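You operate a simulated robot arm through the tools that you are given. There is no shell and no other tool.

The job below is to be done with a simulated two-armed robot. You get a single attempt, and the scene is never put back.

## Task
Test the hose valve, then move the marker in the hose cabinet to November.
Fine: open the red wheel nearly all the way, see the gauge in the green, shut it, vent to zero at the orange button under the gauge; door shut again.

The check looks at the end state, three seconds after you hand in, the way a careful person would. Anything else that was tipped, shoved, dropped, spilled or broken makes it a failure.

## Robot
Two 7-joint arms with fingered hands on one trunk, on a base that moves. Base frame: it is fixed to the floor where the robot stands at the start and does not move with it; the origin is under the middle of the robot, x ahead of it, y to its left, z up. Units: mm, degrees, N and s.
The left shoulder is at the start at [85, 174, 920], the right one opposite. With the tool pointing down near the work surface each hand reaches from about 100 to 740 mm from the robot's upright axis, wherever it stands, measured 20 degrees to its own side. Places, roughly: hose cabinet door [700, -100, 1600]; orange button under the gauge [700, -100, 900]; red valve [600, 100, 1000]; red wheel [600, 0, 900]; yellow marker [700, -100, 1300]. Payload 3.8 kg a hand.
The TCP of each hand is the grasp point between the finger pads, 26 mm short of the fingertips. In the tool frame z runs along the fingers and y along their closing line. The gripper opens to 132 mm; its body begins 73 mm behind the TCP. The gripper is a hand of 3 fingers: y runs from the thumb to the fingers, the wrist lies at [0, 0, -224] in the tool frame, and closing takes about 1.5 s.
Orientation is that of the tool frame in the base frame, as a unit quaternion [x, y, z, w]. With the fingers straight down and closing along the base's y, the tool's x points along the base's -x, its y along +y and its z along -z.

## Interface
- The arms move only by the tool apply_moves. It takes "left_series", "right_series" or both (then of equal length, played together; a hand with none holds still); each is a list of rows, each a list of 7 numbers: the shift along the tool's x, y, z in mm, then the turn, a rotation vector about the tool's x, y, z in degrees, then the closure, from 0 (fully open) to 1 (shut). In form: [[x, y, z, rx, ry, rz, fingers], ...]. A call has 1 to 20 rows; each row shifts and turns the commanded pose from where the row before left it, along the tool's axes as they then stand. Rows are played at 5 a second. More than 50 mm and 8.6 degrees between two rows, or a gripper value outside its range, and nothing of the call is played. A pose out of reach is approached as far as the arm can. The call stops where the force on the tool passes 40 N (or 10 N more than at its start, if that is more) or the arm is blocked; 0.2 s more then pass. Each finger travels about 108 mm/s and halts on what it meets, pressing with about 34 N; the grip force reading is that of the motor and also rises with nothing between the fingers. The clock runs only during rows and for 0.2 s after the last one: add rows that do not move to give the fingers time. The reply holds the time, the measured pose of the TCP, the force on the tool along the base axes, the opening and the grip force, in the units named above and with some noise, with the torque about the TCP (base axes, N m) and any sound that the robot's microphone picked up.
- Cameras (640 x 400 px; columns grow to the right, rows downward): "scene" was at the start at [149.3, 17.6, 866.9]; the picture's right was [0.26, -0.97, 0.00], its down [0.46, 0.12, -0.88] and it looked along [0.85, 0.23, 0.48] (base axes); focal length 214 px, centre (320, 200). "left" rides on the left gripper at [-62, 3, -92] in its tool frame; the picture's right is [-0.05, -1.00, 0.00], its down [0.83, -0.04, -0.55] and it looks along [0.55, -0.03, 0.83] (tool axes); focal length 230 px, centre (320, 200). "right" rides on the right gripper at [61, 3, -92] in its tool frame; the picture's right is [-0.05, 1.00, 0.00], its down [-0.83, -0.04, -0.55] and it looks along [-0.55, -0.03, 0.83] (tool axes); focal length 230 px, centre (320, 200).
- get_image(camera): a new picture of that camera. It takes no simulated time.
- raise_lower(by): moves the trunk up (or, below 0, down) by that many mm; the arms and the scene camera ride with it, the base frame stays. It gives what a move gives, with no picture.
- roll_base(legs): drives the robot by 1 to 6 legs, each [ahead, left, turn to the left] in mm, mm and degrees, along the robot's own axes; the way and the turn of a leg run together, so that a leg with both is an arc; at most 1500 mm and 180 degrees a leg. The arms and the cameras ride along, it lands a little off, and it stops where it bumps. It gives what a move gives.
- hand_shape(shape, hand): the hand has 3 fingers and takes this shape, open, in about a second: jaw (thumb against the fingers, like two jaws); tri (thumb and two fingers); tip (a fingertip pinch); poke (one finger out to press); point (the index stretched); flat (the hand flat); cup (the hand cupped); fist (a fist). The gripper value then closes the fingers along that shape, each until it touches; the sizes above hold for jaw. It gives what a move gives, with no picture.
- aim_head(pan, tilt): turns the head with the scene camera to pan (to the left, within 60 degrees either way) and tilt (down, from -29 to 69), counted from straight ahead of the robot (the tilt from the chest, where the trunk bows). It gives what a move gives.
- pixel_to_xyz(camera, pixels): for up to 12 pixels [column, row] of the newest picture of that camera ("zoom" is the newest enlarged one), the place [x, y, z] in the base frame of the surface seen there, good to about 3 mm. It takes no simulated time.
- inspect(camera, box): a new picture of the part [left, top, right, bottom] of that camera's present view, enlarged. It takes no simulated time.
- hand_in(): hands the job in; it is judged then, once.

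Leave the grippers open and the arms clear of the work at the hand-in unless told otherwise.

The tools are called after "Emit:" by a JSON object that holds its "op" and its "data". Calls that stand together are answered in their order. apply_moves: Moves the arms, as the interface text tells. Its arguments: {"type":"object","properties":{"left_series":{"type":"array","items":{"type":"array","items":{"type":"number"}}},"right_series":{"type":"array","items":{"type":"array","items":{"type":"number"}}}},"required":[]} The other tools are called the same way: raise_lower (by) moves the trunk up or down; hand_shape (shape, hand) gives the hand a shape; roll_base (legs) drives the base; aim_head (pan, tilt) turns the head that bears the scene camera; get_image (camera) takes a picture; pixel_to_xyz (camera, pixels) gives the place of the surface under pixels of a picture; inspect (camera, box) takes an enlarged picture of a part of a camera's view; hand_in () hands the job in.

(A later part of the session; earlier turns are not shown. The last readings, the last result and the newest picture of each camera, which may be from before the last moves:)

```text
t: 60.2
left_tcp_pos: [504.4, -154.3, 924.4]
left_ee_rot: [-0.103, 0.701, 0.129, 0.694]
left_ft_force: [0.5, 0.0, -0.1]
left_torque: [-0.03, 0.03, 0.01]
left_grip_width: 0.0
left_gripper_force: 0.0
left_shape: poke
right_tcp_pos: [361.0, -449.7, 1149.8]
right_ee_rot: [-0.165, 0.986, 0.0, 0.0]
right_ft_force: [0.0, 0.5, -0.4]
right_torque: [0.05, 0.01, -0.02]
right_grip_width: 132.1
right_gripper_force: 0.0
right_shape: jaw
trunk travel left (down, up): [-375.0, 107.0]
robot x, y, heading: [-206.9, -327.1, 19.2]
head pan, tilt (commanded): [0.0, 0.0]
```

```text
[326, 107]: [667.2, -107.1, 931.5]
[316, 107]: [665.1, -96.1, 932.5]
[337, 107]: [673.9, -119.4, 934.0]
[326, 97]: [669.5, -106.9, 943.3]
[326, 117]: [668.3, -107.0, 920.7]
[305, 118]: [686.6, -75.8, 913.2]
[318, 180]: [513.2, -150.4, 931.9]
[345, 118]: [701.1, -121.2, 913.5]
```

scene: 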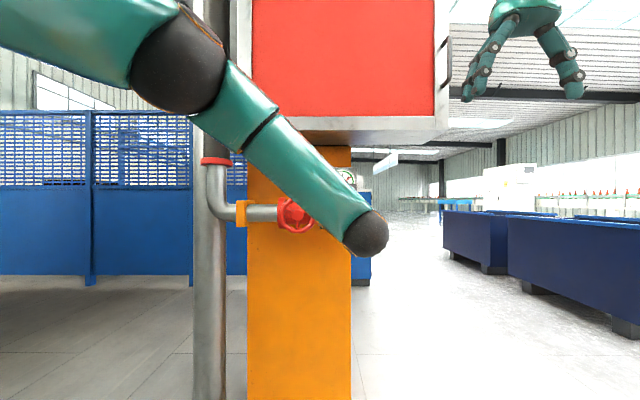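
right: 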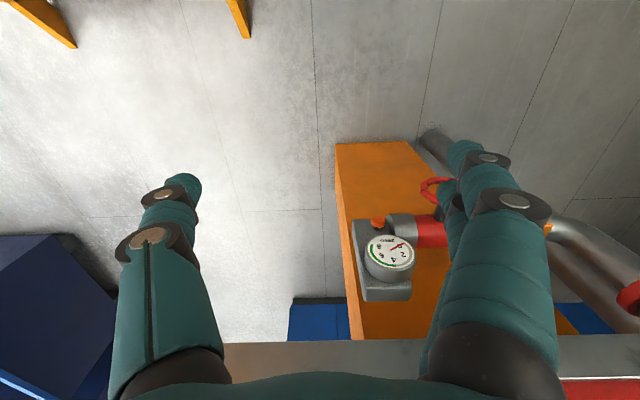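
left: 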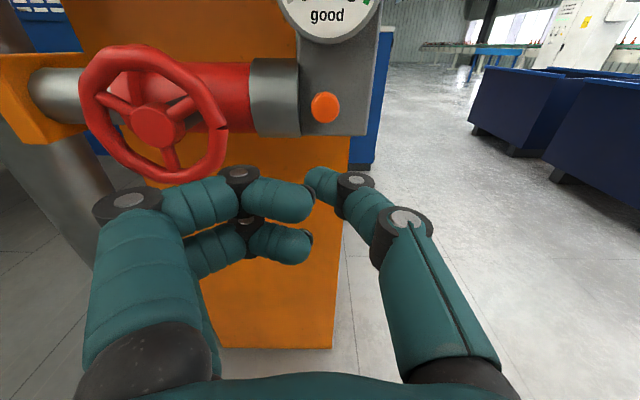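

The button's face is centred at about [668, -107, 932]. Its curled fingers would pass close to the wheel, so I'll roll the hand 72° to put them below. Then I'll roll the base ahead 100 mm so the button is in easy reach.

Emit:
{"op": "apply_moves", "data": {"left_series": [[0, 0, -5, 0, 0, -8, 0], [0, 0, -5, 0, 0, -8, 0], [0, 0, 0, 0, 0, -8, 0], [0, 0, 0, 0, 0, -8, 0], [0, 0, 0, 0, 0, -8, 0], [0, 0, 0, 0, 0, -8, 0], [0, 0, 0, 0, 0, -8, 0], [0, 0, 0, 0, 0, -8, 0], [0, 0, 0, 0, 0, -8, 0]]}}

Emit:
{"op": "get_image", "data": {"camera": "left"}}

```text
t: 62.2
left_tcp_pos: [497.1, -159.7, 925.5]
left_ee_rot: [-0.495, 0.506, -0.305, 0.637]
left_ft_force: [0.3, 0.6, 0.1]
left_torque: [0.0, -0.01, -0.01]
left_grip_width: 0.0
left_gripper_force: 0.1
left_shape: poke
right_tcp_pos: [362.5, -449.5, 1151.3]
right_ee_rot: [-0.165, 0.986, 0.0, 0.001]
right_ft_force: [-0.3, -0.1, 0.1]
right_torque: [-0.02, -0.02, 0.0]
right_grip_width: 131.9
right_gripper_force: 0.1
right_shape: jaw
trunk travel left (down, up): [-375.0, 107.0]
robot x, y, heading: [-205.7, -327.9, 18.8]
head pan, tilt (commanded): [0.0, 0.0]
```

```text
taken
```

left: 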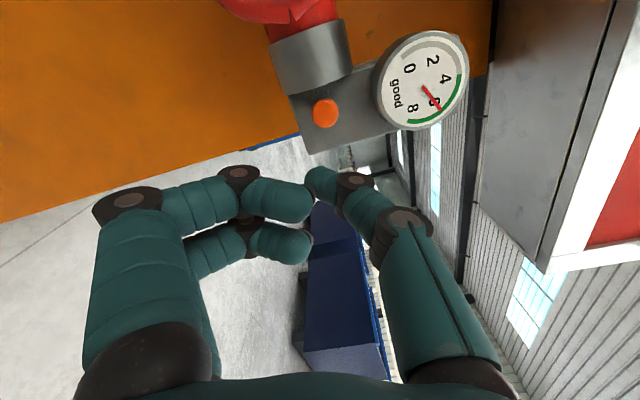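

The button is at (326,113) and the curled fingers are now below. I'll roll the base ahead 100 mm, which should leave the fingertip about 50 mm short of the button.

Emit:
{"op": "roll_base", "data": {"legs": [[95, 0, 0]]}}

Emit:
{"op": "get_image", "data": {"camera": "left"}}

Emit:
{"op": "pixel_to_xyz", "data": {"camera": "left", "pixels": [[320, 180], [326, 110], [330, 80]]}}

```text
t: 63.3
left_tcp_pos: [583.6, -128.5, 926.4]
left_ee_rot: [-0.495, 0.508, -0.304, 0.637]
left_ft_force: [-0.3, -0.6, 0.5]
left_torque: [0.01, 0.0, 0.01]
left_grip_width: 0.2
left_gripper_force: 0.1
left_shape: poke
right_tcp_pos: [449.4, -418.6, 1150.3]
right_ee_rot: [-0.165, 0.986, 0.0, -0.001]
right_ft_force: [0.0, 0.1, -0.7]
right_torque: [0.03, 0.02, 0.03]
right_grip_width: 132.0
right_gripper_force: 0.0
right_shape: jaw
trunk travel left (down, up): [-375.0, 107.0]
robot x, y, heading: [-120.1, -300.4, 19.1]
head pan, tilt (commanded): [0.0, 0.0]
```

```text
taken
```

left: 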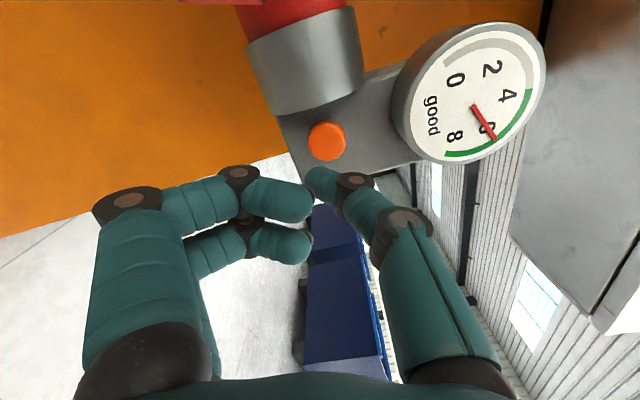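

```text
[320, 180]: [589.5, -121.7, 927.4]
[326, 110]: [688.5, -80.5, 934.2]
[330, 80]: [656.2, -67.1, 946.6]
```

The fingertip is about 60 mm short of the button. I'll shift about 7 mm right and 7 mm up, advance 45 mm, and look again.

Emit:
{"op": "apply_moves", "data": {"left_series": [[4.5, -8.9, 0, 0, 0, 0, 0], [0, 0, 23, 0, 0, 0, 0], [0, 0, 22, 0, 0, 0, 0]]}}

Emit:
{"op": "get_image", "data": {"camera": "left"}}

Emit:
{"op": "get_image", "data": {"camera": "scene"}}

```text
t: 64.1
left_tcp_pos: [626.5, -121.3, 934.6]
left_ee_rot: [-0.494, 0.507, -0.304, 0.637]
left_ft_force: [-0.4, 0.0, 0.2]
left_torque: [-0.01, 0.0, 0.01]
left_grip_width: 0.0
left_gripper_force: 0.0
left_shape: poke
right_tcp_pos: [448.4, -418.3, 1151.0]
right_ee_rot: [-0.165, 0.986, 0.0, 0.001]
right_ft_force: [0.3, -0.1, -0.6]
right_torque: [0.02, 0.0, 0.0]
right_grip_width: 132.1
right_gripper_force: 0.0
right_shape: jaw
trunk travel left (down, up): [-375.0, 107.0]
robot x, y, heading: [-122.8, -297.0, 19.0]
head pan, tilt (commanded): [0.0, 0.0]
```

```text
taken
```

left: 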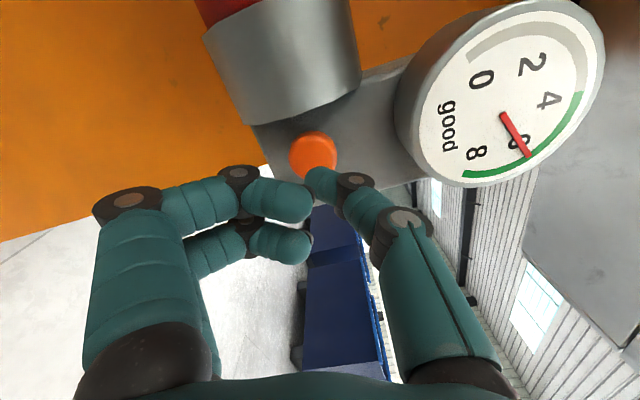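

```text
taken
```

scene: 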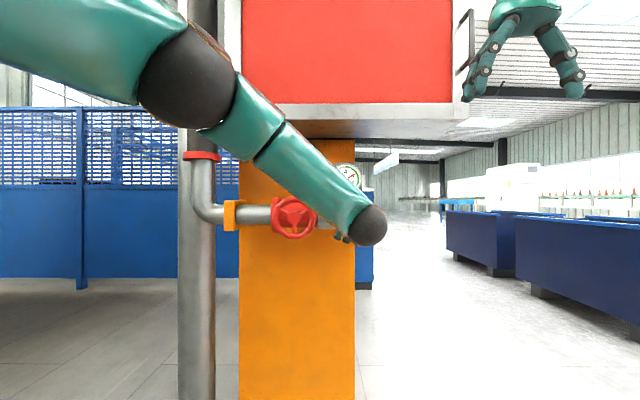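

The fingertip is nearly at the button. I'll check the button's place once more in this closer view at (314,150).

Emit:
{"op": "pixel_to_xyz", "data": {"camera": "left", "pixels": [[314, 150], [300, 150], [330, 150], [314, 138], [314, 163], [280, 125], [345, 120], [322, 178], [312, 176]]}}

Emit:
{"op": "inspect", "data": {"camera": "left", "box": [240, 100, 420, 220]}}

```text
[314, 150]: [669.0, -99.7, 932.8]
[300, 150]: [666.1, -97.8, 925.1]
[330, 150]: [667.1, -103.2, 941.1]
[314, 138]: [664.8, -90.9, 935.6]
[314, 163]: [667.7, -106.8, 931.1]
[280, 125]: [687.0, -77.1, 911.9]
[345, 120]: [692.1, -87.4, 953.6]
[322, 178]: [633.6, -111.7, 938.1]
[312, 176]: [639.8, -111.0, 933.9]
```

```text
3.33 times, centred on (330, 160) of left
```

zoom: 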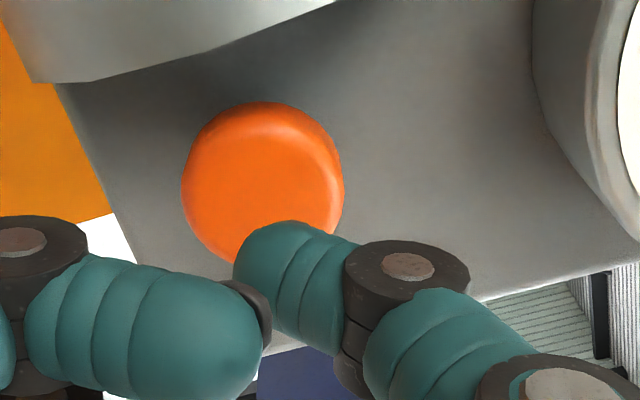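

The button's centre is about 3–4 mm left of the finger axis. I'll shift 4 mm left and advance slowly, 20 mm, watching the force.

Emit:
{"op": "apply_moves", "data": {"left_series": [[-3.8, 1.2, 0, 0, 0, 0, 0], [0, 0, 5, 0, 0, 0, 0], [0, 0, 5, 0, 0, 0, 0], [0, 0, 5, 0, 0, 0, 0], [0, 0, 5, 0, 0, 0, 0], [0, 0, 0, 0, 0, 0, 0]]}}

Emit:
{"op": "get_image", "data": {"camera": "left"}}

```text
t: 65.5
left_tcp_pos: [645.0, -111.8, 933.5]
left_ee_rot: [-0.495, 0.507, -0.304, 0.637]
left_ft_force: [-6.1, -3.1, 1.2]
left_torque: [0.01, 0.03, 0.0]
left_grip_width: 0.0
left_gripper_force: 0.1
left_shape: poke
right_tcp_pos: [448.9, -419.7, 1150.4]
right_ee_rot: [-0.166, 0.986, 0.0, 0.002]
right_ft_force: [-0.1, -0.4, -0.6]
right_torque: [0.0, -0.01, -0.02]
right_grip_width: 131.8
right_gripper_force: 0.0
right_shape: jaw
trunk travel left (down, up): [-375.0, 107.0]
robot x, y, heading: [-120.9, -299.7, 18.9]
head pan, tilt (commanded): [0.0, 0.0]
```

```text
taken
```

left: 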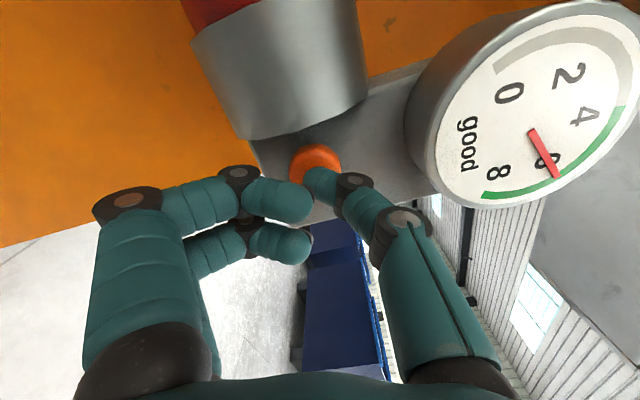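

The finger is touching the button with about 7 N. I'll press 8 mm further and hold for a moment.

Emit:
{"op": "apply_moves", "data": {"left_series": [[0, 0, 3, 0, 0, 0, 0], [0, 0, 3, 0, 0, 0, 0], [0, 0, 2, 0, 0, 0, 0], [0, 0, 0, 0, 0, 0, 0], [0, 0, 0, 0, 0, 0, 0], [0, 0, 0, 0, 0, 0, 0]]}}

Emit:
{"op": "get_image", "data": {"camera": "left"}}

```text
t: 66.9
left_tcp_pos: [650.0, -114.4, 934.6]
left_ee_rot: [-0.492, 0.508, -0.306, 0.637]
left_ft_force: [-24.3, -23.6, 5.0]
left_torque: [-0.02, -0.03, -0.23]
left_grip_width: 0.1
left_gripper_force: 0.1
left_shape: poke
right_tcp_pos: [445.4, -421.8, 1151.5]
right_ee_rot: [-0.165, 0.986, 0.003, 0.002]
right_ft_force: [0.4, 0.3, -0.7]
right_torque: [-0.02, -0.01, 0.03]
right_grip_width: 131.7
right_gripper_force: 0.0
right_shape: jaw
trunk travel left (down, up): [-375.0, 107.0]
robot x, y, heading: [-118.7, -299.1, 18.8]
head pan, tilt (commanded): [0.0, 0.0]
heard: click
```

```text
taken
```

left: 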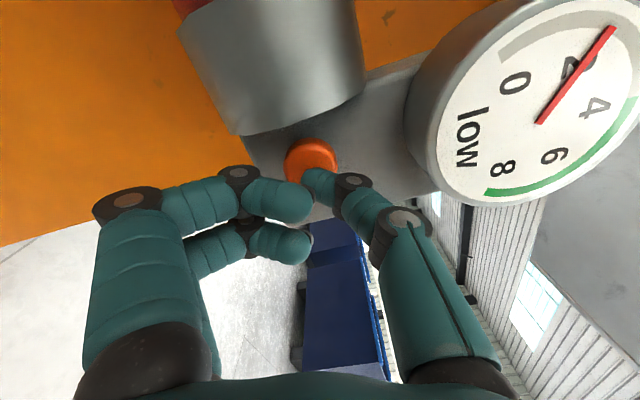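

I heard a click and the gauge is falling, now at about 2.5. I'll keep holding.

Emit:
{"op": "apply_moves", "data": {"left_series": [[0, 0, 0, 0, 0, 0, 0], [0, 0, 0, 0, 0, 0, 0], [0, 0, 0, 0, 0, 0, 0], [0, 0, 0, 0, 0, 0, 0], [0, 0, 0, 0, 0, 0, 0], [0, 0, 0, 0, 0, 0, 0], [0, 0, 0, 0, 0, 0, 0], [0, 0, 0, 0, 0, 0, 0]]}}

Emit:
{"op": "get_image", "data": {"camera": "left"}}

```text
t: 68.7
left_tcp_pos: [651.3, -115.8, 934.1]
left_ee_rot: [-0.492, 0.508, -0.307, 0.637]
left_ft_force: [-23.3, -23.5, 6.5]
left_torque: [-0.01, -0.04, -0.27]
left_grip_width: 0.2
left_gripper_force: 0.2
left_shape: poke
right_tcp_pos: [445.7, -421.1, 1152.5]
right_ee_rot: [-0.165, 0.986, 0.001, 0.003]
right_ft_force: [0.0, 0.5, 0.6]
right_torque: [-0.02, -0.01, 0.02]
right_grip_width: 131.9
right_gripper_force: 0.1
right_shape: jaw
trunk travel left (down, up): [-375.0, 107.0]
robot x, y, heading: [-117.5, -298.5, 19.1]
head pan, tilt (commanded): [0.0, 0.0]
```

```text
taken
```

left: 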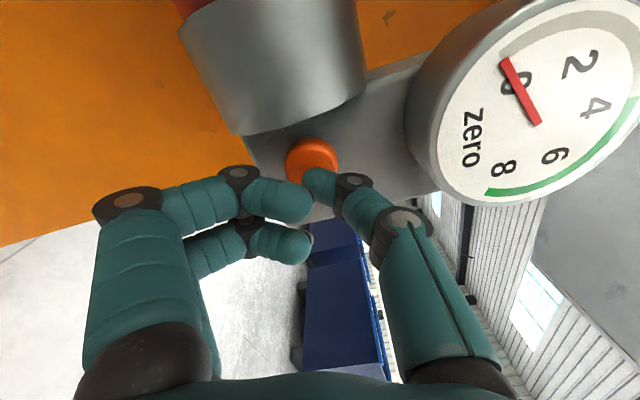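

The gauge shows "zero". I'll release the button and back off 100 mm, then check that the gauge stays at zero.

Emit:
{"op": "apply_moves", "data": {"left_series": [[0, 0, 0, 0, 0, 0, 0], [0, 0, 0, 0, 0, 0, 0], [0, 0, -10, 0, 0, 0, 0], [0, 0, -20, 0, 0, 0, 0], [0, 0, -30, 0, 0, 0, 0], [0, 0, -30, 0, 0, 0, 0], [0, 0, -30, 0, 0, 0, 0], [0, 0, 0, 0, 0, 0, 0]]}}

Emit:
{"op": "get_image", "data": {"camera": "left"}}

```text
t: 70.5
left_tcp_pos: [539.4, -146.3, 933.5]
left_ee_rot: [-0.496, 0.507, -0.303, 0.637]
left_ft_force: [0.5, -0.3, -0.1]
left_torque: [-0.02, 0.03, -0.01]
left_grip_width: 0.1
left_gripper_force: 0.0
left_shape: poke
right_tcp_pos: [449.9, -419.0, 1149.9]
right_ee_rot: [-0.164, 0.986, 0.0, 0.0]
right_ft_force: [-0.6, -0.8, -0.1]
right_torque: [-0.01, 0.03, 0.0]
right_grip_width: 131.9
right_gripper_force: 0.1
right_shape: jaw
trunk travel left (down, up): [-375.0, 107.0]
robot x, y, heading: [-118.6, -296.8, 18.9]
head pan, tilt (commanded): [0.0, 0.0]
```

```text
taken
```

left: 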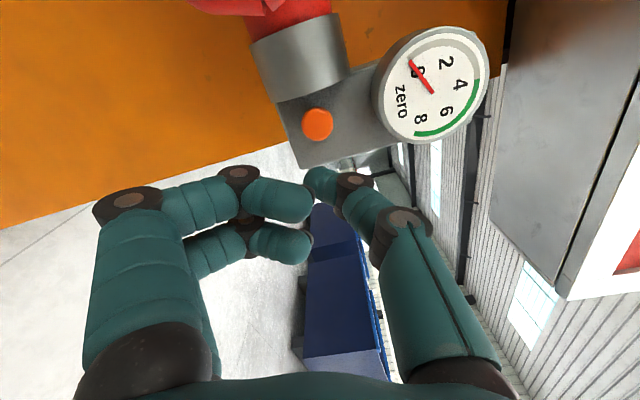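

The gauge stays at zero, so the valve test is done. Next is the door. First I'll roll the left hand back and fold it away to a low place in front of my left side, pointing down, so it stays clear of the door's swing.

Emit:
{"op": "apply_moves", "data": {"left_series": [[0, 0, -10, 0, 0, 8, 0], [0, 0, -10, 0, 0, 8, 0], [0, 0, 0, 0, 0, 8, 0], [0, 0, 0, 0, 0, 8, 0], [0, 0, 0, 0, 0, 8, 0], [0, 0, 0, 0, 0, 8, 0], [0, 0, 0, 0, 0, 8, 0], [0, 0, 0, 0, 0, 8, 0], [0, 0, 0, 0, 0, 8, 0]]}}

Emit:
{"op": "apply_moves", "data": {"left_series": [[4, 22.5, -22.6, 0, 7.5, 0, 0], [6.9, 22.5, -21.9, 0, 7.5, 0, 0], [9.7, 22.5, -20.8, 0, 7.5, 0, 0], [12.3, 22.5, -19.4, 0, 7.5, 0, 0], [14.8, 22.5, -17.6, 0, 7.5, 0, 0], [16.9, 22.5, -15.5, 0, 7.5, 0, 0], [18.8, 22.5, -13.2, 0, 7.5, 0, 0], [20.4, 22.5, -10.6, 0, 7.5, 0, 0], [21.6, 22.5, -7.8, 0, 7.5, 0, 0], [22.4, 22.5, -4.9, 0, 7.5, 0, 0], [22.9, 22.5, -2.0, 0, 7.5, 0, 0], [22.9, 22.5, 1.0, 0, 7.5, 0, 0]]}}

Emit:
{"op": "get_image", "data": {"camera": "left"}}

Emit:
{"op": "get_image", "data": {"camera": "scene"}}

```text
t: 72.5
left_tcp_pos: [521.3, -153.2, 933.4]
left_ee_rot: [-0.101, 0.701, 0.129, 0.694]
left_ft_force: [-0.5, 0.1, 0.0]
left_torque: [0.03, 0.03, 0.0]
left_grip_width: 0.0
left_gripper_force: 0.0
left_shape: poke
right_tcp_pos: [449.4, -418.9, 1151.2]
right_ee_rot: [-0.166, 0.986, 0.0, 0.001]
right_ft_force: [0.2, 0.4, 0.1]
right_torque: [0.0, 0.04, 0.01]
right_grip_width: 132.2
right_gripper_force: 0.0
right_shape: jaw
trunk travel left (down, up): [-375.0, 107.0]
robot x, y, heading: [-121.7, -298.0, 19.1]
head pan, tilt (commanded): [0.0, 0.0]
```

```text
t: 75.1
left_tcp_pos: [173.8, 16.9, 897.1]
left_ee_rot: [-0.164, 0.986, 0.017, -0.007]
left_ft_force: [0.6, -0.1, 0.8]
left_torque: [0.01, -0.01, -0.01]
left_grip_width: 0.1
left_gripper_force: 0.1
left_shape: poke
right_tcp_pos: [448.6, -417.7, 1150.5]
right_ee_rot: [-0.165, 0.986, 0.0, 0.001]
right_ft_force: [0.3, -0.5, -0.2]
right_torque: [-0.01, 0.02, 0.02]
right_grip_width: 131.6
right_gripper_force: 0.0
right_shape: jaw
trunk travel left (down, up): [-375.0, 107.0]
robot x, y, heading: [-118.3, -295.9, 18.9]
head pan, tilt (commanded): [0.0, 0.0]
```

```text
taken
```

left: 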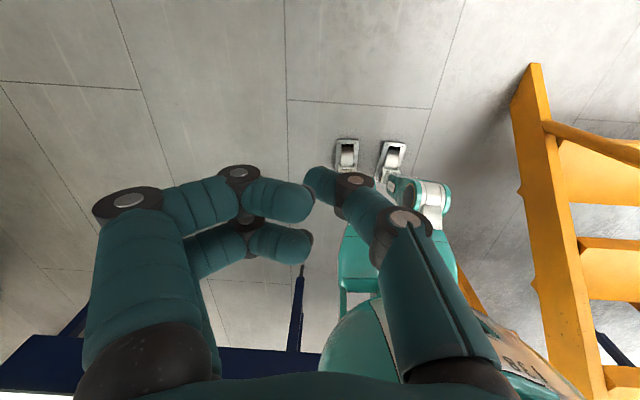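

```text
taken
```

scene: 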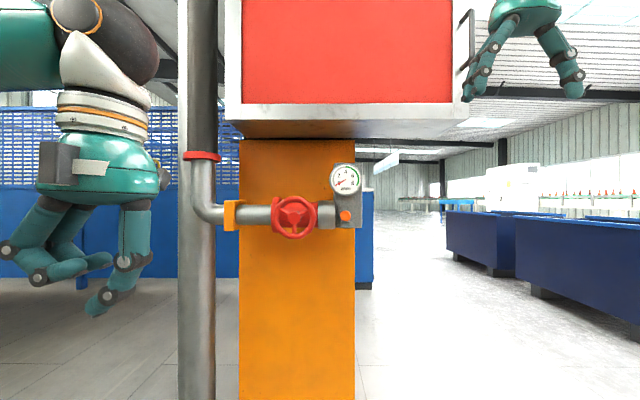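

The left hand is stowed. I'll lower it another 120 mm to keep the forearm well below the door's bottom edge (z 1200), and set it back to the jaw shape.

Emit:
{"op": "apply_moves", "data": {"left_series": [[0, 0, 40, 0, 0, 0, 0], [0, 0, 40, 0, 0, 0, 0], [0, 0, 40, 0, 0, 0, 0]]}}

Emit:
{"op": "hand_shape", "data": {"hand": "left", "shape": "jaw"}}

Emit:
{"op": "get_image", "data": {"camera": "scene"}}

Emit:
{"op": "pixel_to_xyz", "data": {"camera": "scene", "pixels": [[90, 20], [20, 30], [100, 70], [60, 10], [140, 40]]}}

Emit:
{"op": "get_image", "data": {"camera": "right"}}

```text
t: 75.9
left_tcp_pos: [177.0, 20.4, 777.7]
left_ee_rot: [-0.164, 0.986, 0.018, -0.005]
left_ft_force: [0.3, -0.2, 0.0]
left_torque: [0.03, 0.0, -0.02]
left_grip_width: 0.1
left_gripper_force: 0.1
left_shape: poke
right_tcp_pos: [449.7, -418.6, 1150.0]
right_ee_rot: [-0.164, 0.986, 0.0, 0.001]
right_ft_force: [-0.1, 0.1, -0.1]
right_torque: [-0.01, 0.0, -0.01]
right_grip_width: 131.8
right_gripper_force: 0.0
right_shape: jaw
trunk travel left (down, up): [-375.0, 107.0]
robot x, y, heading: [-119.5, -295.4, 19.2]
head pan, tilt (commanded): [0.0, 0.0]
```

```text
t: 76.8
left_tcp_pos: [175.7, 21.1, 778.6]
left_ee_rot: [-0.164, 0.986, 0.017, -0.005]
left_ft_force: [0.4, -0.1, -0.5]
left_torque: [-0.02, 0.01, 0.01]
left_grip_width: 132.2
left_gripper_force: 0.1
left_shape: jaw
right_tcp_pos: [449.8, -419.5, 1149.9]
right_ee_rot: [-0.164, 0.986, -0.001, 0.002]
right_ft_force: [0.7, -0.4, 0.7]
right_torque: [-0.02, -0.01, -0.02]
right_grip_width: 131.6
right_gripper_force: 0.1
right_shape: jaw
trunk travel left (down, up): [-375.0, 107.0]
robot x, y, heading: [-116.8, -297.4, 19.0]
head pan, tilt (commanded): [0.0, 0.0]
```

```text
taken
```

scene: 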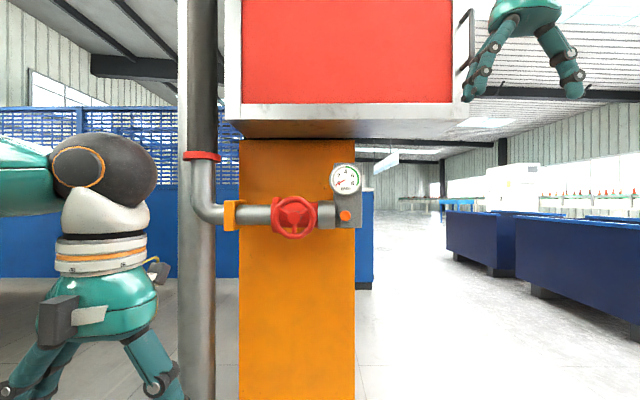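

```text
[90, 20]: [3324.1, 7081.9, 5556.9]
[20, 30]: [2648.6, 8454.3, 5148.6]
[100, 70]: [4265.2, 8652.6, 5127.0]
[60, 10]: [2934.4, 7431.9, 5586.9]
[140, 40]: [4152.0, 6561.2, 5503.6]
```

```text
taken
```

right: 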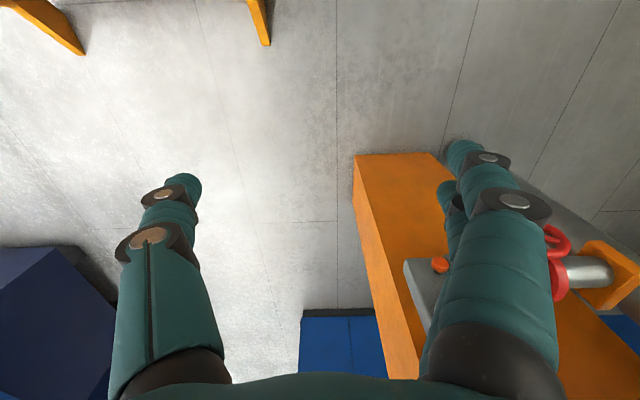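

The left arm is low now. I'll sidestep 100 mm left so the right elbow stays well away from the stair rail, then raise and pitch the right hand to a spot about 100 mm in front of the door handle.

Emit:
{"op": "roll_base", "data": {"legs": [[0, 100, 0]]}}

Emit:
{"op": "apply_moves", "data": {"right_series": [[-11.25, -16.1, -20, 0, -7.5, 0, 0], [-13.8, -16.1, -18.4, 0, -7.5, 0, 0], [-16.0, -16.1, -16.4, 0, -7.5, 0, 0], [-18.0, -16.1, -14.2, 0, -7.5, 0, 0], [-19.7, -16.1, -11.7, 0, -7.5, 0, 0], [-21.1, -16.1, -9.0, 0, -7.5, 0, 0], [-22.1, -16.1, -6.2, 0, -7.5, 0, 0], [-22.7, -16.1, -3.3, 0, -7.5, 0, 0], [-22.9, -16.1, -0.3, 0, -7.5, 0, 0], [-22.8, -16.1, 2.7, 0, -7.5, 0, 0], [-22.2, -16.1, 5.7, 0, -7.5, 0, 0], [-21.3, -16.1, 8.5, 0, -7.5, 0, 0]]}}

Emit:
{"op": "get_image", "data": {"camera": "right"}}

Emit:
{"op": "get_image", "data": {"camera": "scene"}}

```text
t: 78.4
left_tcp_pos: [144.0, 115.7, 777.6]
left_ee_rot: [-0.163, 0.986, 0.018, -0.005]
left_ft_force: [0.0, 0.7, -0.6]
left_torque: [-0.03, -0.03, -0.03]
left_grip_width: 132.3
left_gripper_force: 0.0
left_shape: jaw
right_tcp_pos: [417.1, -324.1, 1150.1]
right_ee_rot: [-0.166, 0.986, 0.001, 0.001]
right_ft_force: [-0.7, -0.4, -0.2]
right_torque: [-0.02, 0.0, -0.02]
right_grip_width: 131.8
right_gripper_force: 0.1
right_shape: jaw
trunk travel left (down, up): [-375.0, 107.0]
robot x, y, heading: [-152.2, -202.3, 19.0]
head pan, tilt (commanded): [0.0, 0.0]
```

```text
t: 81.0
left_tcp_pos: [145.0, 115.5, 777.9]
left_ee_rot: [-0.164, 0.986, 0.019, -0.005]
left_ft_force: [-0.4, 1.2, -0.9]
left_torque: [0.01, -0.01, -0.02]
left_grip_width: 131.9
left_gripper_force: 0.0
left_shape: jaw
right_tcp_pos: [607.7, -464.6, 1391.9]
right_ee_rot: [-0.115, 0.696, 0.116, 0.699]
right_ft_force: [0.8, 1.1, 0.5]
right_torque: [0.01, 0.03, -0.02]
right_grip_width: 131.9
right_gripper_force: 0.0
right_shape: jaw
trunk travel left (down, up): [-375.0, 107.0]
robot x, y, heading: [-151.3, -204.8, 18.9]
head pan, tilt (commanded): [0.0, 0.0]
```

```text
taken
```

right: 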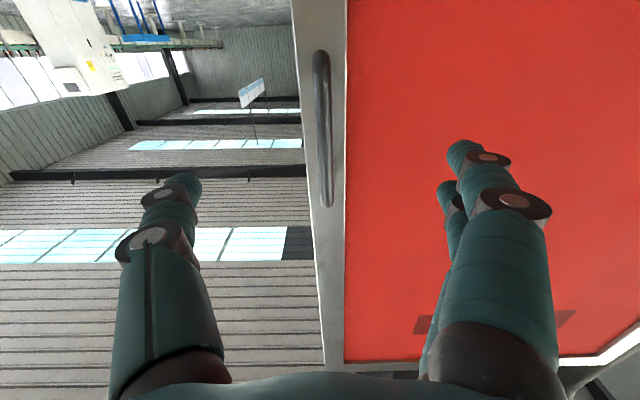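

```text
taken
```

scene: 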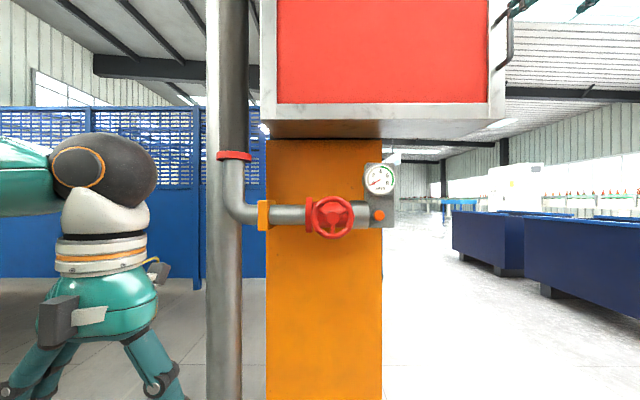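

The right hand is in place. Its camera sees the handle bar at about (322,125), right between the fingers. I'll measure the bar.

Emit:
{"op": "pixel_to_xyz", "data": {"camera": "right", "pixels": [[322, 125], [321, 80], [324, 170], [327, 200], [320, 55], [335, 260], [310, 160], [400, 120]]}}

```text
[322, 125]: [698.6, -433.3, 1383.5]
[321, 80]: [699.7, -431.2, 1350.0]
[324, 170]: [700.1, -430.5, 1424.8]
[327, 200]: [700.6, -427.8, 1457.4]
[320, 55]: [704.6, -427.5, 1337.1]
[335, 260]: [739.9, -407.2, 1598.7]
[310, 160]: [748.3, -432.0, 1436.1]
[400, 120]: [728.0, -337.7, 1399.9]
```

The bar's centre is at about (705, -430), about 103 mm ahead. I'll advance 101 mm and close the hand on it.

Emit:
{"op": "apply_moves", "data": {"right_series": [[0, 1.5, 25, 0, 0, 0, 0], [0, 0, 25, 0, 0, 0, 0], [0, 0, 25, 0, 0, 0, 0], [0, 0, 26, 0, 0, 0, 0], [0, 0, 0, 0, 0, 0, 0]]}}

Emit:
{"op": "get_image", "data": {"camera": "right"}}

```text
t: 82.2
left_tcp_pos: [142.9, 114.5, 778.1]
left_ee_rot: [-0.163, 0.986, 0.019, -0.005]
left_ft_force: [0.0, -0.8, -0.2]
left_torque: [-0.02, -0.02, 0.02]
left_grip_width: 131.9
left_gripper_force: 0.0
left_shape: jaw
right_tcp_pos: [701.6, -429.5, 1392.8]
right_ee_rot: [-0.116, 0.697, 0.116, 0.698]
right_ft_force: [-0.5, -0.4, 0.8]
right_torque: [0.01, 0.03, -0.04]
right_grip_width: 131.6
right_gripper_force: 0.1
right_shape: jaw
trunk travel left (down, up): [-375.0, 107.0]
robot x, y, heading: [-155.2, -200.8, 18.8]
head pan, tilt (commanded): [0.0, 0.0]
```

```text
taken
```

right: 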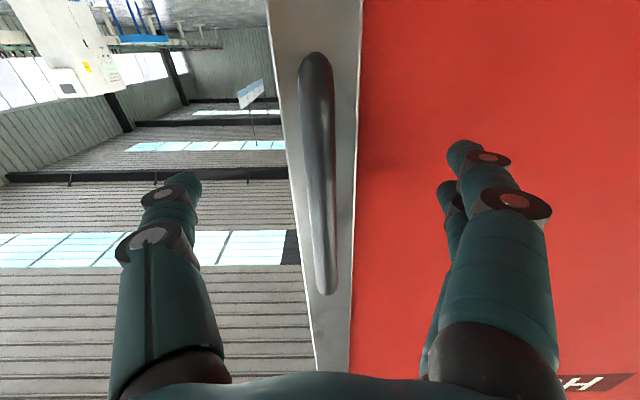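

The bar is centred in the open hand. Closing now.

Emit:
{"op": "apply_moves", "data": {"right_series": [[0, 0, 0, 0, 0, 0, 0.4], [0, 0, 0, 0, 0, 0, 0.7], [0, 0, 0, 0, 0, 0, 1], [0, 0, 0, 0, 0, 0, 1], [0, 0, 0, 0, 0, 0, 1], [0, 0, 0, 0, 0, 0, 1], [0, 0, 0, 0, 0, 0, 1], [0, 0, 0, 0, 0, 0, 1]]}}

Emit:
{"op": "get_image", "data": {"camera": "right"}}

```text
t: 84.0
left_tcp_pos: [144.1, 114.1, 779.1]
left_ee_rot: [-0.164, 0.986, 0.019, -0.005]
left_ft_force: [0.8, -1.0, -0.1]
left_torque: [0.03, -0.01, 0.01]
left_grip_width: 132.1
left_gripper_force: 0.0
left_shape: jaw
right_tcp_pos: [702.6, -430.2, 1392.3]
right_ee_rot: [-0.116, 0.697, 0.116, 0.698]
right_ft_force: [1.4, -0.5, -0.5]
right_torque: [0.03, -0.01, -0.04]
right_grip_width: 0.0
right_gripper_force: 34.4
right_shape: jaw
trunk travel left (down, up): [-375.0, 107.0]
robot x, y, heading: [-152.5, -206.3, 18.9]
head pan, tilt (commanded): [0.0, 0.0]
```

```text
taken
```

right: 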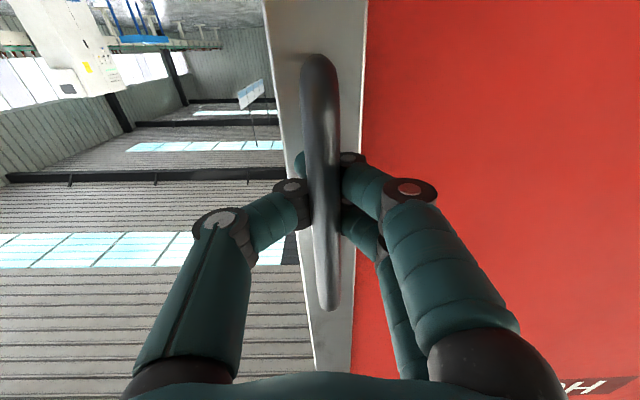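

The fingers hook around the bar. I'll pull gently along the door's arc about the left hinge, turning the hand with the door, and start with 5°.

Emit:
{"op": "apply_moves", "data": {"right_series": [[0, 1, -10, 0.9, 0, 0, 1], [0, 1, -14.2, 1.25, 0, 0, 1], [0, 1, -14.2, 1.25, 0, 0, 1], [0, 1, -14.2, 1.25, 0, 0, 1], [0, 0, 0, 0, 0, 0, 1]]}}

Emit:
{"op": "get_image", "data": {"camera": "right"}}

Emit:
{"op": "get_image", "data": {"camera": "scene"}}

```text
t: 85.2
left_tcp_pos: [143.3, 114.7, 777.9]
left_ee_rot: [-0.163, 0.986, 0.019, -0.005]
left_ft_force: [0.3, -1.1, 0.5]
left_torque: [-0.03, 0.0, 0.02]
left_grip_width: 132.0
left_gripper_force: 0.1
left_shape: jaw
right_tcp_pos: [651.3, -441.5, 1389.5]
right_ee_rot: [-0.088, 0.702, 0.087, 0.702]
right_ft_force: [-1.0, -1.3, 2.4]
right_torque: [0.01, -0.01, 0.0]
right_grip_width: 0.0
right_gripper_force: 34.4
right_shape: jaw
trunk travel left (down, up): [-375.0, 107.0]
robot x, y, heading: [-151.6, -205.0, 19.0]
head pan, tilt (commanded): [0.0, 0.0]
```

```text
taken
```

right: 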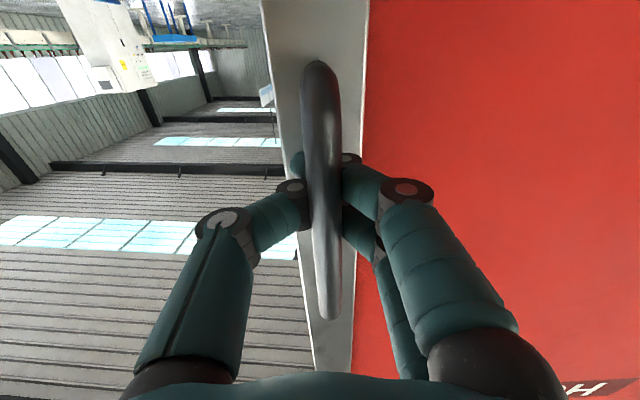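

```text
taken
```

scene: 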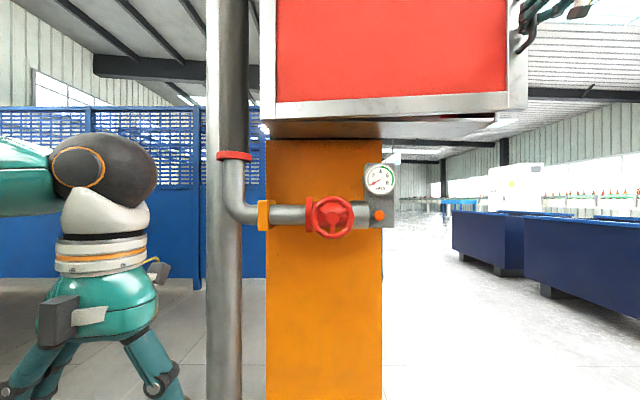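

The door swings easily with low force. I'll continue pulling another 20° along the arc.

Emit:
{"op": "apply_moves", "data": {"right_series": [[0, 2.5, -28.5, 2.5, 0, 0, 1], [0, 2.5, -28.5, 2.5, 0, 0, 1], [0, 2.5, -28.5, 2.5, 0, 0, 1], [0, 2.5, -28.5, 2.5, 0, 0, 1], [0, 2.5, -28.5, 2.5, 0, 0, 1], [0, 2.5, -28.5, 2.5, 0, 0, 1], [0, 2.5, -28.5, 2.5, 0, 0, 1], [0, 0, 0, 0, 0, 0, 1]]}}

Emit:
{"op": "get_image", "data": {"camera": "right"}}

Emit:
{"op": "get_image", "data": {"camera": "scene"}}

```text
t: 87.0
left_tcp_pos: [143.9, 116.5, 777.1]
left_ee_rot: [-0.163, 0.986, 0.018, -0.005]
left_ft_force: [-0.2, -0.9, 0.4]
left_torque: [0.01, 0.01, -0.01]
left_grip_width: 131.8
left_gripper_force: 0.2
left_shape: jaw
right_tcp_pos: [450.0, -447.5, 1392.3]
right_ee_rot: [0.02, 0.707, -0.02, 0.707]
right_ft_force: [0.3, 5.2, 1.9]
right_torque: [0.06, 0.03, -0.08]
right_grip_width: 0.2
right_gripper_force: 34.1
right_shape: jaw
trunk travel left (down, up): [-375.0, 107.0]
robot x, y, heading: [-150.5, -203.1, 18.8]
head pan, tilt (commanded): [0.0, 0.0]
```

```text
taken
```

right: 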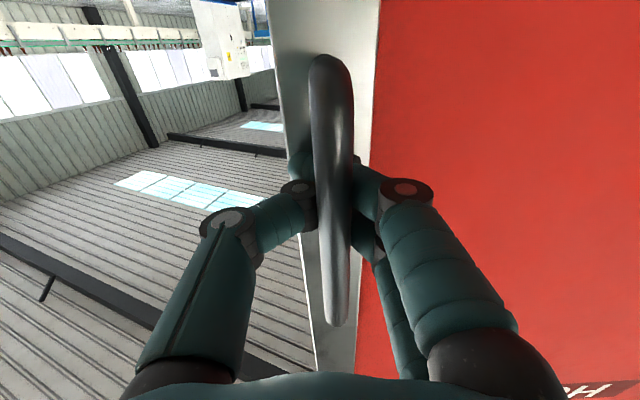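

```text
taken
```

scene: 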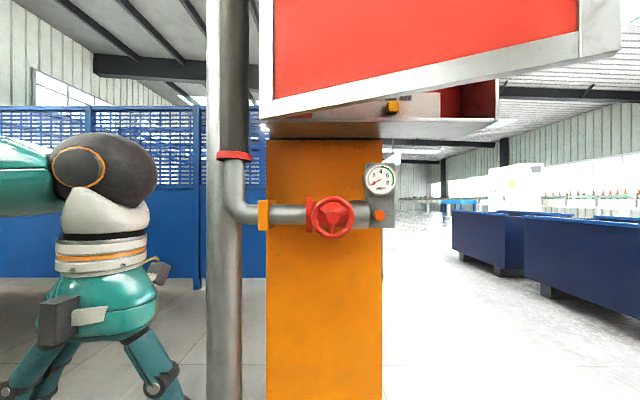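

The door is about 22° open, and I can see the yellow marker inside at (393,107). The arm is getting cramped, so I'll release the handle, retreat, back the base up and re-grip to pull the door further.

Emit:
{"op": "apply_moves", "data": {"right_series": [[0, 0, 0, 0, 0, 0, 0.6], [0, 0, 0, 0, 0, 0, 0.2], [0, 0, 0, 0, 0, 0, 0], [0, 0, 0, 0, 0, 0, 0], [0, 0, 0, 0, 0, 0, 0], [0, 0, 0, 0, 0, 0, 0], [0, 0, 0, 0, 0, 0, 0]]}}

Emit:
{"op": "get_image", "data": {"camera": "right"}}

```text
t: 88.6
left_tcp_pos: [143.1, 114.7, 777.2]
left_ee_rot: [-0.164, 0.986, 0.018, -0.005]
left_ft_force: [-0.1, -0.8, 0.9]
left_torque: [-0.01, 0.0, 0.01]
left_grip_width: 132.1
left_gripper_force: 0.1
left_shape: jaw
right_tcp_pos: [451.8, -448.1, 1391.0]
right_ee_rot: [0.019, 0.706, -0.019, 0.707]
right_ft_force: [-0.1, -0.6, -0.1]
right_torque: [0.03, -0.03, -0.05]
right_grip_width: 132.1
right_gripper_force: 0.1
right_shape: jaw
trunk travel left (down, up): [-375.0, 107.0]
robot x, y, heading: [-151.9, -202.9, 19.0]
head pan, tilt (commanded): [0.0, 0.0]
```

```text
taken
```

right: 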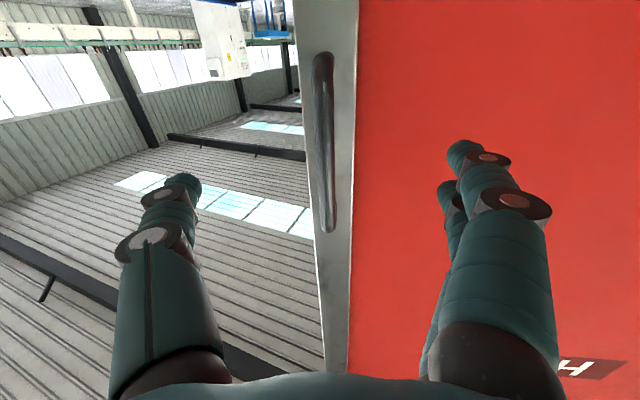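

The bar looks farther away now, so the door may be drifting shut. I'll measure the bar and see if it keeps moving.

Emit:
{"op": "pixel_to_xyz", "data": {"camera": "right", "pixels": [[323, 130], [326, 190], [322, 80]]}}

Emit:
{"op": "apply_moves", "data": {"right_series": [[0, 0, 0, 0, 0, 0, 0], [0, 0, 0, 0, 0, 0, 0], [0, 0, 0, 0, 0, 0, 0]]}}

Emit:
{"op": "get_image", "data": {"camera": "right"}}

Emit:
{"op": "pixel_to_xyz", "data": {"camera": "right", "pixels": [[323, 130], [326, 170], [322, 80]]}}

```text
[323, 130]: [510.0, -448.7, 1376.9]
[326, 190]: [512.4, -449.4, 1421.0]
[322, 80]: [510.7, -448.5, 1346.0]
```

```text
t: 89.4
left_tcp_pos: [143.2, 115.1, 778.6]
left_ee_rot: [-0.163, 0.986, 0.019, -0.005]
left_ft_force: [0.3, 0.6, 0.8]
left_torque: [-0.01, 0.0, -0.02]
left_grip_width: 131.9
left_gripper_force: 0.1
left_shape: jaw
right_tcp_pos: [451.7, -447.9, 1392.4]
right_ee_rot: [0.02, 0.706, -0.02, 0.707]
right_ft_force: [0.5, -0.2, -1.4]
right_torque: [0.02, -0.02, 0.0]
right_grip_width: 131.9
right_gripper_force: 0.1
right_shape: jaw
trunk travel left (down, up): [-375.0, 107.0]
robot x, y, heading: [-154.3, -201.0, 19.0]
head pan, tilt (commanded): [0.0, 0.0]
```

```text
taken
```

right: 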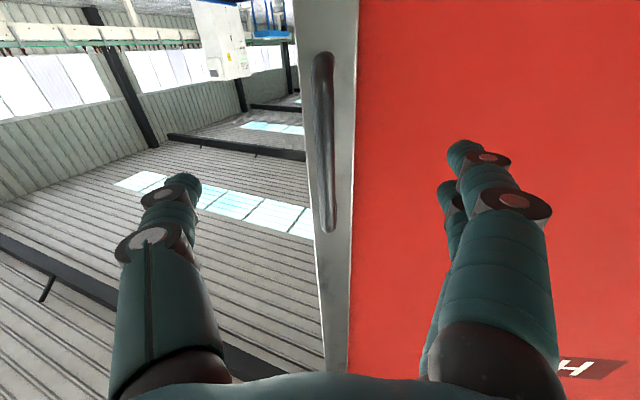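

```text
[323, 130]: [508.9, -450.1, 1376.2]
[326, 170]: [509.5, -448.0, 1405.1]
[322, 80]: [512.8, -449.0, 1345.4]
```

The opening fingers nudged the door back to about 17°, and it stays there with no self-closing. The hand is clear of the bar, so I'll back the base up 150 mm.

Emit:
{"op": "roll_base", "data": {"legs": [[-150, 0, 0]]}}

Emit:
{"op": "get_image", "data": {"camera": "right"}}

Emit:
{"op": "get_image", "data": {"camera": "scene"}}

```text
t: 90.8
left_tcp_pos: [2.5, 68.1, 778.1]
left_ee_rot: [-0.165, 0.986, 0.018, -0.005]
left_ft_force: [0.1, -0.6, -0.4]
left_torque: [0.0, -0.01, -0.01]
left_grip_width: 131.7
left_gripper_force: 0.0
left_shape: jaw
right_tcp_pos: [311.9, -495.8, 1392.5]
right_ee_rot: [0.018, 0.706, -0.018, 0.707]
right_ft_force: [-0.1, -1.0, -0.4]
right_torque: [0.0, -0.01, 0.02]
right_grip_width: 132.1
right_gripper_force: 0.0
right_shape: jaw
trunk travel left (down, up): [-375.0, 107.0]
robot x, y, heading: [-293.4, -253.7, 19.3]
head pan, tilt (commanded): [0.0, 0.0]
```

```text
taken
```

right: 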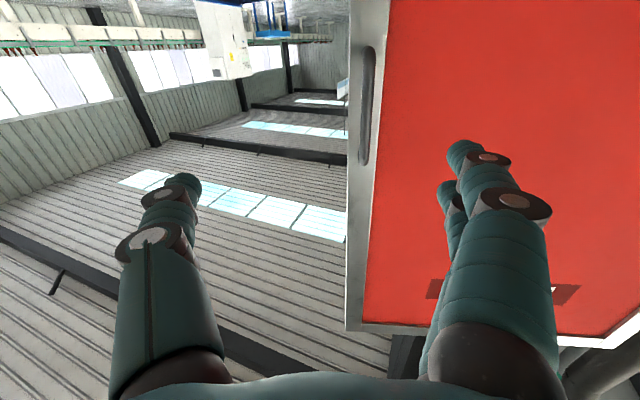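

```text
taken
```

scene: 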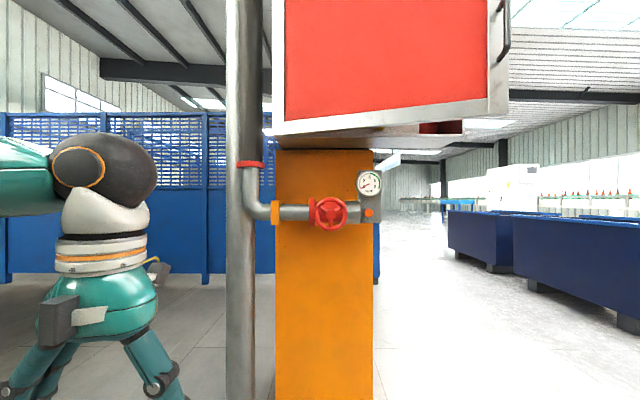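

The bar is now at (368,105) in the right view. I'll move the hand to about 80 mm in front of it, yawed square to the door, and check.

Emit:
{"op": "apply_moves", "data": {"right_series": [[0, 12.5, 30, -1.25, 0, 0, 0], [0, 12, 30, -1.25, 0, 0, 0], [0, 11.5, 30, -1.25, 0, 0, 0], [0, 11, 30, -1.25, 0, 0, 0], [0, 0, 0, 0, 0, 0, 0]]}}

Emit:
{"op": "get_image", "data": {"camera": "right"}}

Emit:
{"op": "pixel_to_xyz", "data": {"camera": "right", "pixels": [[320, 110], [322, 140], [325, 170], [318, 130]]}}

```text
t: 92.0
left_tcp_pos: [2.2, 67.7, 778.1]
left_ee_rot: [-0.164, 0.986, 0.018, -0.005]
left_ft_force: [0.0, 0.9, -0.2]
left_torque: [0.03, 0.01, -0.01]
left_grip_width: 132.3
left_gripper_force: 0.0
left_shape: jaw
right_tcp_pos: [433.1, -448.2, 1391.9]
right_ee_rot: [-0.013, 0.706, 0.013, 0.708]
right_ft_force: [-0.3, -0.3, 0.4]
right_torque: [0.01, -0.02, -0.03]
right_grip_width: 131.6
right_gripper_force: 0.0
right_shape: jaw
trunk travel left (down, up): [-375.0, 107.0]
robot x, y, heading: [-290.1, -250.4, 19.1]
head pan, tilt (commanded): [0.0, 0.0]
```

```text
taken
```

right: 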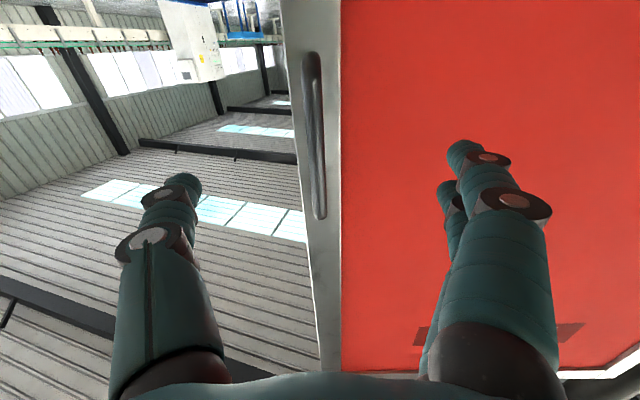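

```text
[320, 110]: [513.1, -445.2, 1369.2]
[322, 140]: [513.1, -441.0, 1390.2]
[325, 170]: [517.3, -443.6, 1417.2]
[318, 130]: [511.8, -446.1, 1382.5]
```

The bar is centred, about 80 mm ahead. I'll advance 82 mm and close on it.

Emit:
{"op": "apply_moves", "data": {"right_series": [[0, -2, 28, 0, 0, 0, 0], [0, 0, 28, 0, 0, 0, 0], [0, 0, 26, 0, 0, 0, 0], [0, 0, 0, 0, 0, 0, 0.4], [0, 0, 0, 0, 0, 0, 0.7], [0, 0, 0, 0, 0, 0, 1], [0, 0, 0, 0, 0, 0, 1], [0, 0, 0, 0, 0, 0, 1], [0, 0, 0, 0, 0, 0, 1], [0, 0, 0, 0, 0, 0, 1]]}}

Emit:
{"op": "get_image", "data": {"camera": "right"}}

```text
t: 94.2
left_tcp_pos: [2.7, 67.7, 777.8]
left_ee_rot: [-0.164, 0.986, 0.019, -0.006]
left_ft_force: [-0.5, 0.6, 0.8]
left_torque: [-0.01, 0.01, -0.01]
left_grip_width: 131.8
left_gripper_force: 0.2
left_shape: jaw
right_tcp_pos: [516.4, -449.5, 1392.3]
right_ee_rot: [-0.012, 0.707, 0.013, 0.707]
right_ft_force: [0.1, -3.0, 0.3]
right_torque: [0.01, 0.03, 0.0]
right_grip_width: 0.0
right_gripper_force: 33.9
right_shape: jaw
trunk travel left (down, up): [-375.0, 107.0]
robot x, y, heading: [-291.0, -254.5, 19.0]
head pan, tilt (commanded): [0.0, 0.0]
```

```text
taken
```

right: 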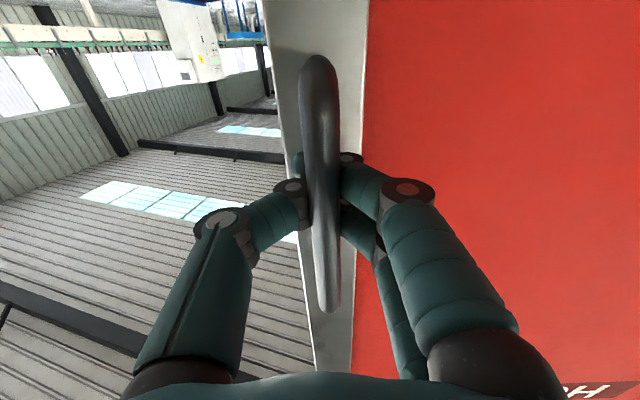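

Gripped again. I'll pull another 30° along the arc.

Emit:
{"op": "apply_moves", "data": {"right_series": [[0, 1.2, -14.2, 1.25, 0, 0, 1], [0, 2.5, -28.5, 2.5, 0, 0, 1], [0, 2.5, -28.5, 2.5, 0, 0, 1], [0, 2.5, -28.5, 2.5, 0, 0, 1], [0, 2.5, -28.5, 2.5, 0, 0, 1], [0, 2.5, -28.5, 2.5, 0, 0, 1], [0, 2.5, -28.5, 2.5, 0, 0, 1], [0, 2.5, -28.5, 2.5, 0, 0, 1], [0, 2.5, -28.5, 2.5, 0, 0, 1], [0, 2.5, -28.5, 2.5, 0, 0, 1], [0, 2.5, -28.5, 2.5, 0, 0, 1], [0, 0, 0, 0, 0, 0, 1]]}}

Emit:
{"op": "get_image", "data": {"camera": "right"}}

Emit:
{"op": "get_image", "data": {"camera": "scene"}}

```text
t: 96.8
left_tcp_pos: [2.8, 65.4, 779.3]
left_ee_rot: [-0.164, 0.986, 0.02, -0.004]
left_ft_force: [0.6, 0.0, 0.1]
left_torque: [0.0, -0.01, 0.02]
left_grip_width: 132.0
left_gripper_force: 0.0
left_shape: jaw
right_tcp_pos: [274.9, -388.5, 1396.2]
right_ee_rot: [0.152, 0.692, -0.148, 0.69]
right_ft_force: [-7.2, -14.4, -7.0]
right_torque: [-0.01, 0.0, 0.28]
right_grip_width: 0.0
right_gripper_force: 33.9
right_shape: jaw
right hand out of reach, approached as far as the arm can: row 10, 11
trunk travel left (down, up): [-375.0, 107.0]
robot x, y, heading: [-292.4, -254.1, 19.2]
head pan, tilt (commanded): [0.0, 0.0]
```

```text
taken
```

right: 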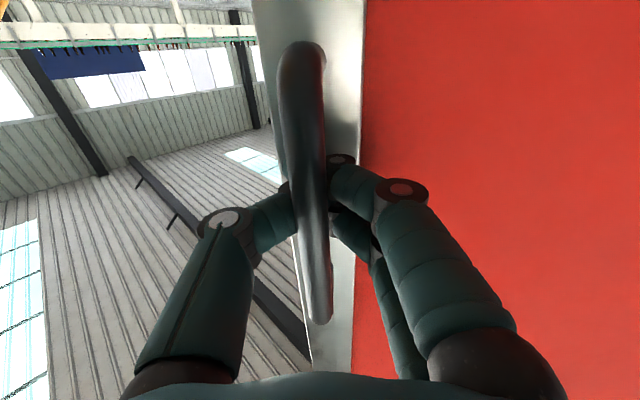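

```text
taken
```

scene: 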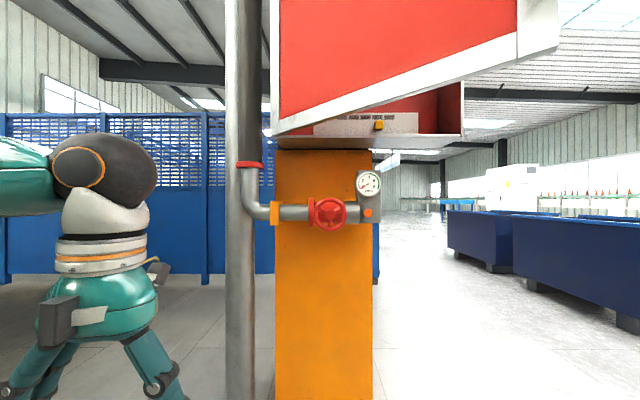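

The door is at about 38°, but the wrist is at a joint limit. Inside I can see a white month strip with the yellow marker at (379,125). I'll zoom in on that.

Emit:
{"op": "inspect", "data": {"camera": "scene", "box": [300, 80, 480, 160]}}

Emit:
{"op": "pixel_to_xyz", "data": {"camera": "scene", "pixels": [[379, 125], [350, 126], [410, 122], [440, 118], [460, 110], [330, 130], [379, 133], [450, 135]]}}

```text
3.56 times, centred on (390, 120) of scene
```

zoom: 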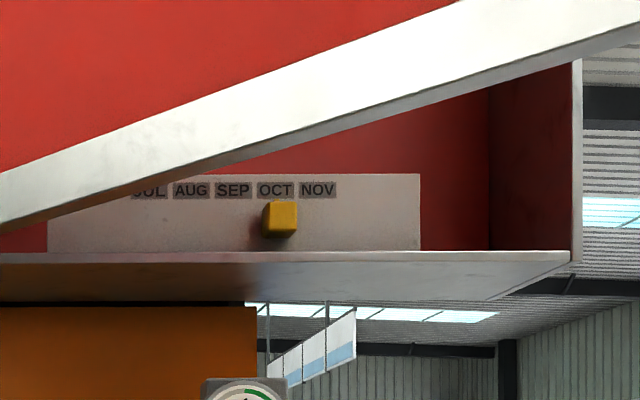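

```text
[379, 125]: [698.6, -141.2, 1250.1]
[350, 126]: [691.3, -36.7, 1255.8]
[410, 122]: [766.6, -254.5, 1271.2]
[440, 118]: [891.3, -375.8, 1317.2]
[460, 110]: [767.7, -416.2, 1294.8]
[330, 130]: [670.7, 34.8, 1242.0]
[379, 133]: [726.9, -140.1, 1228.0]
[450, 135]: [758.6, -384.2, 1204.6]
```

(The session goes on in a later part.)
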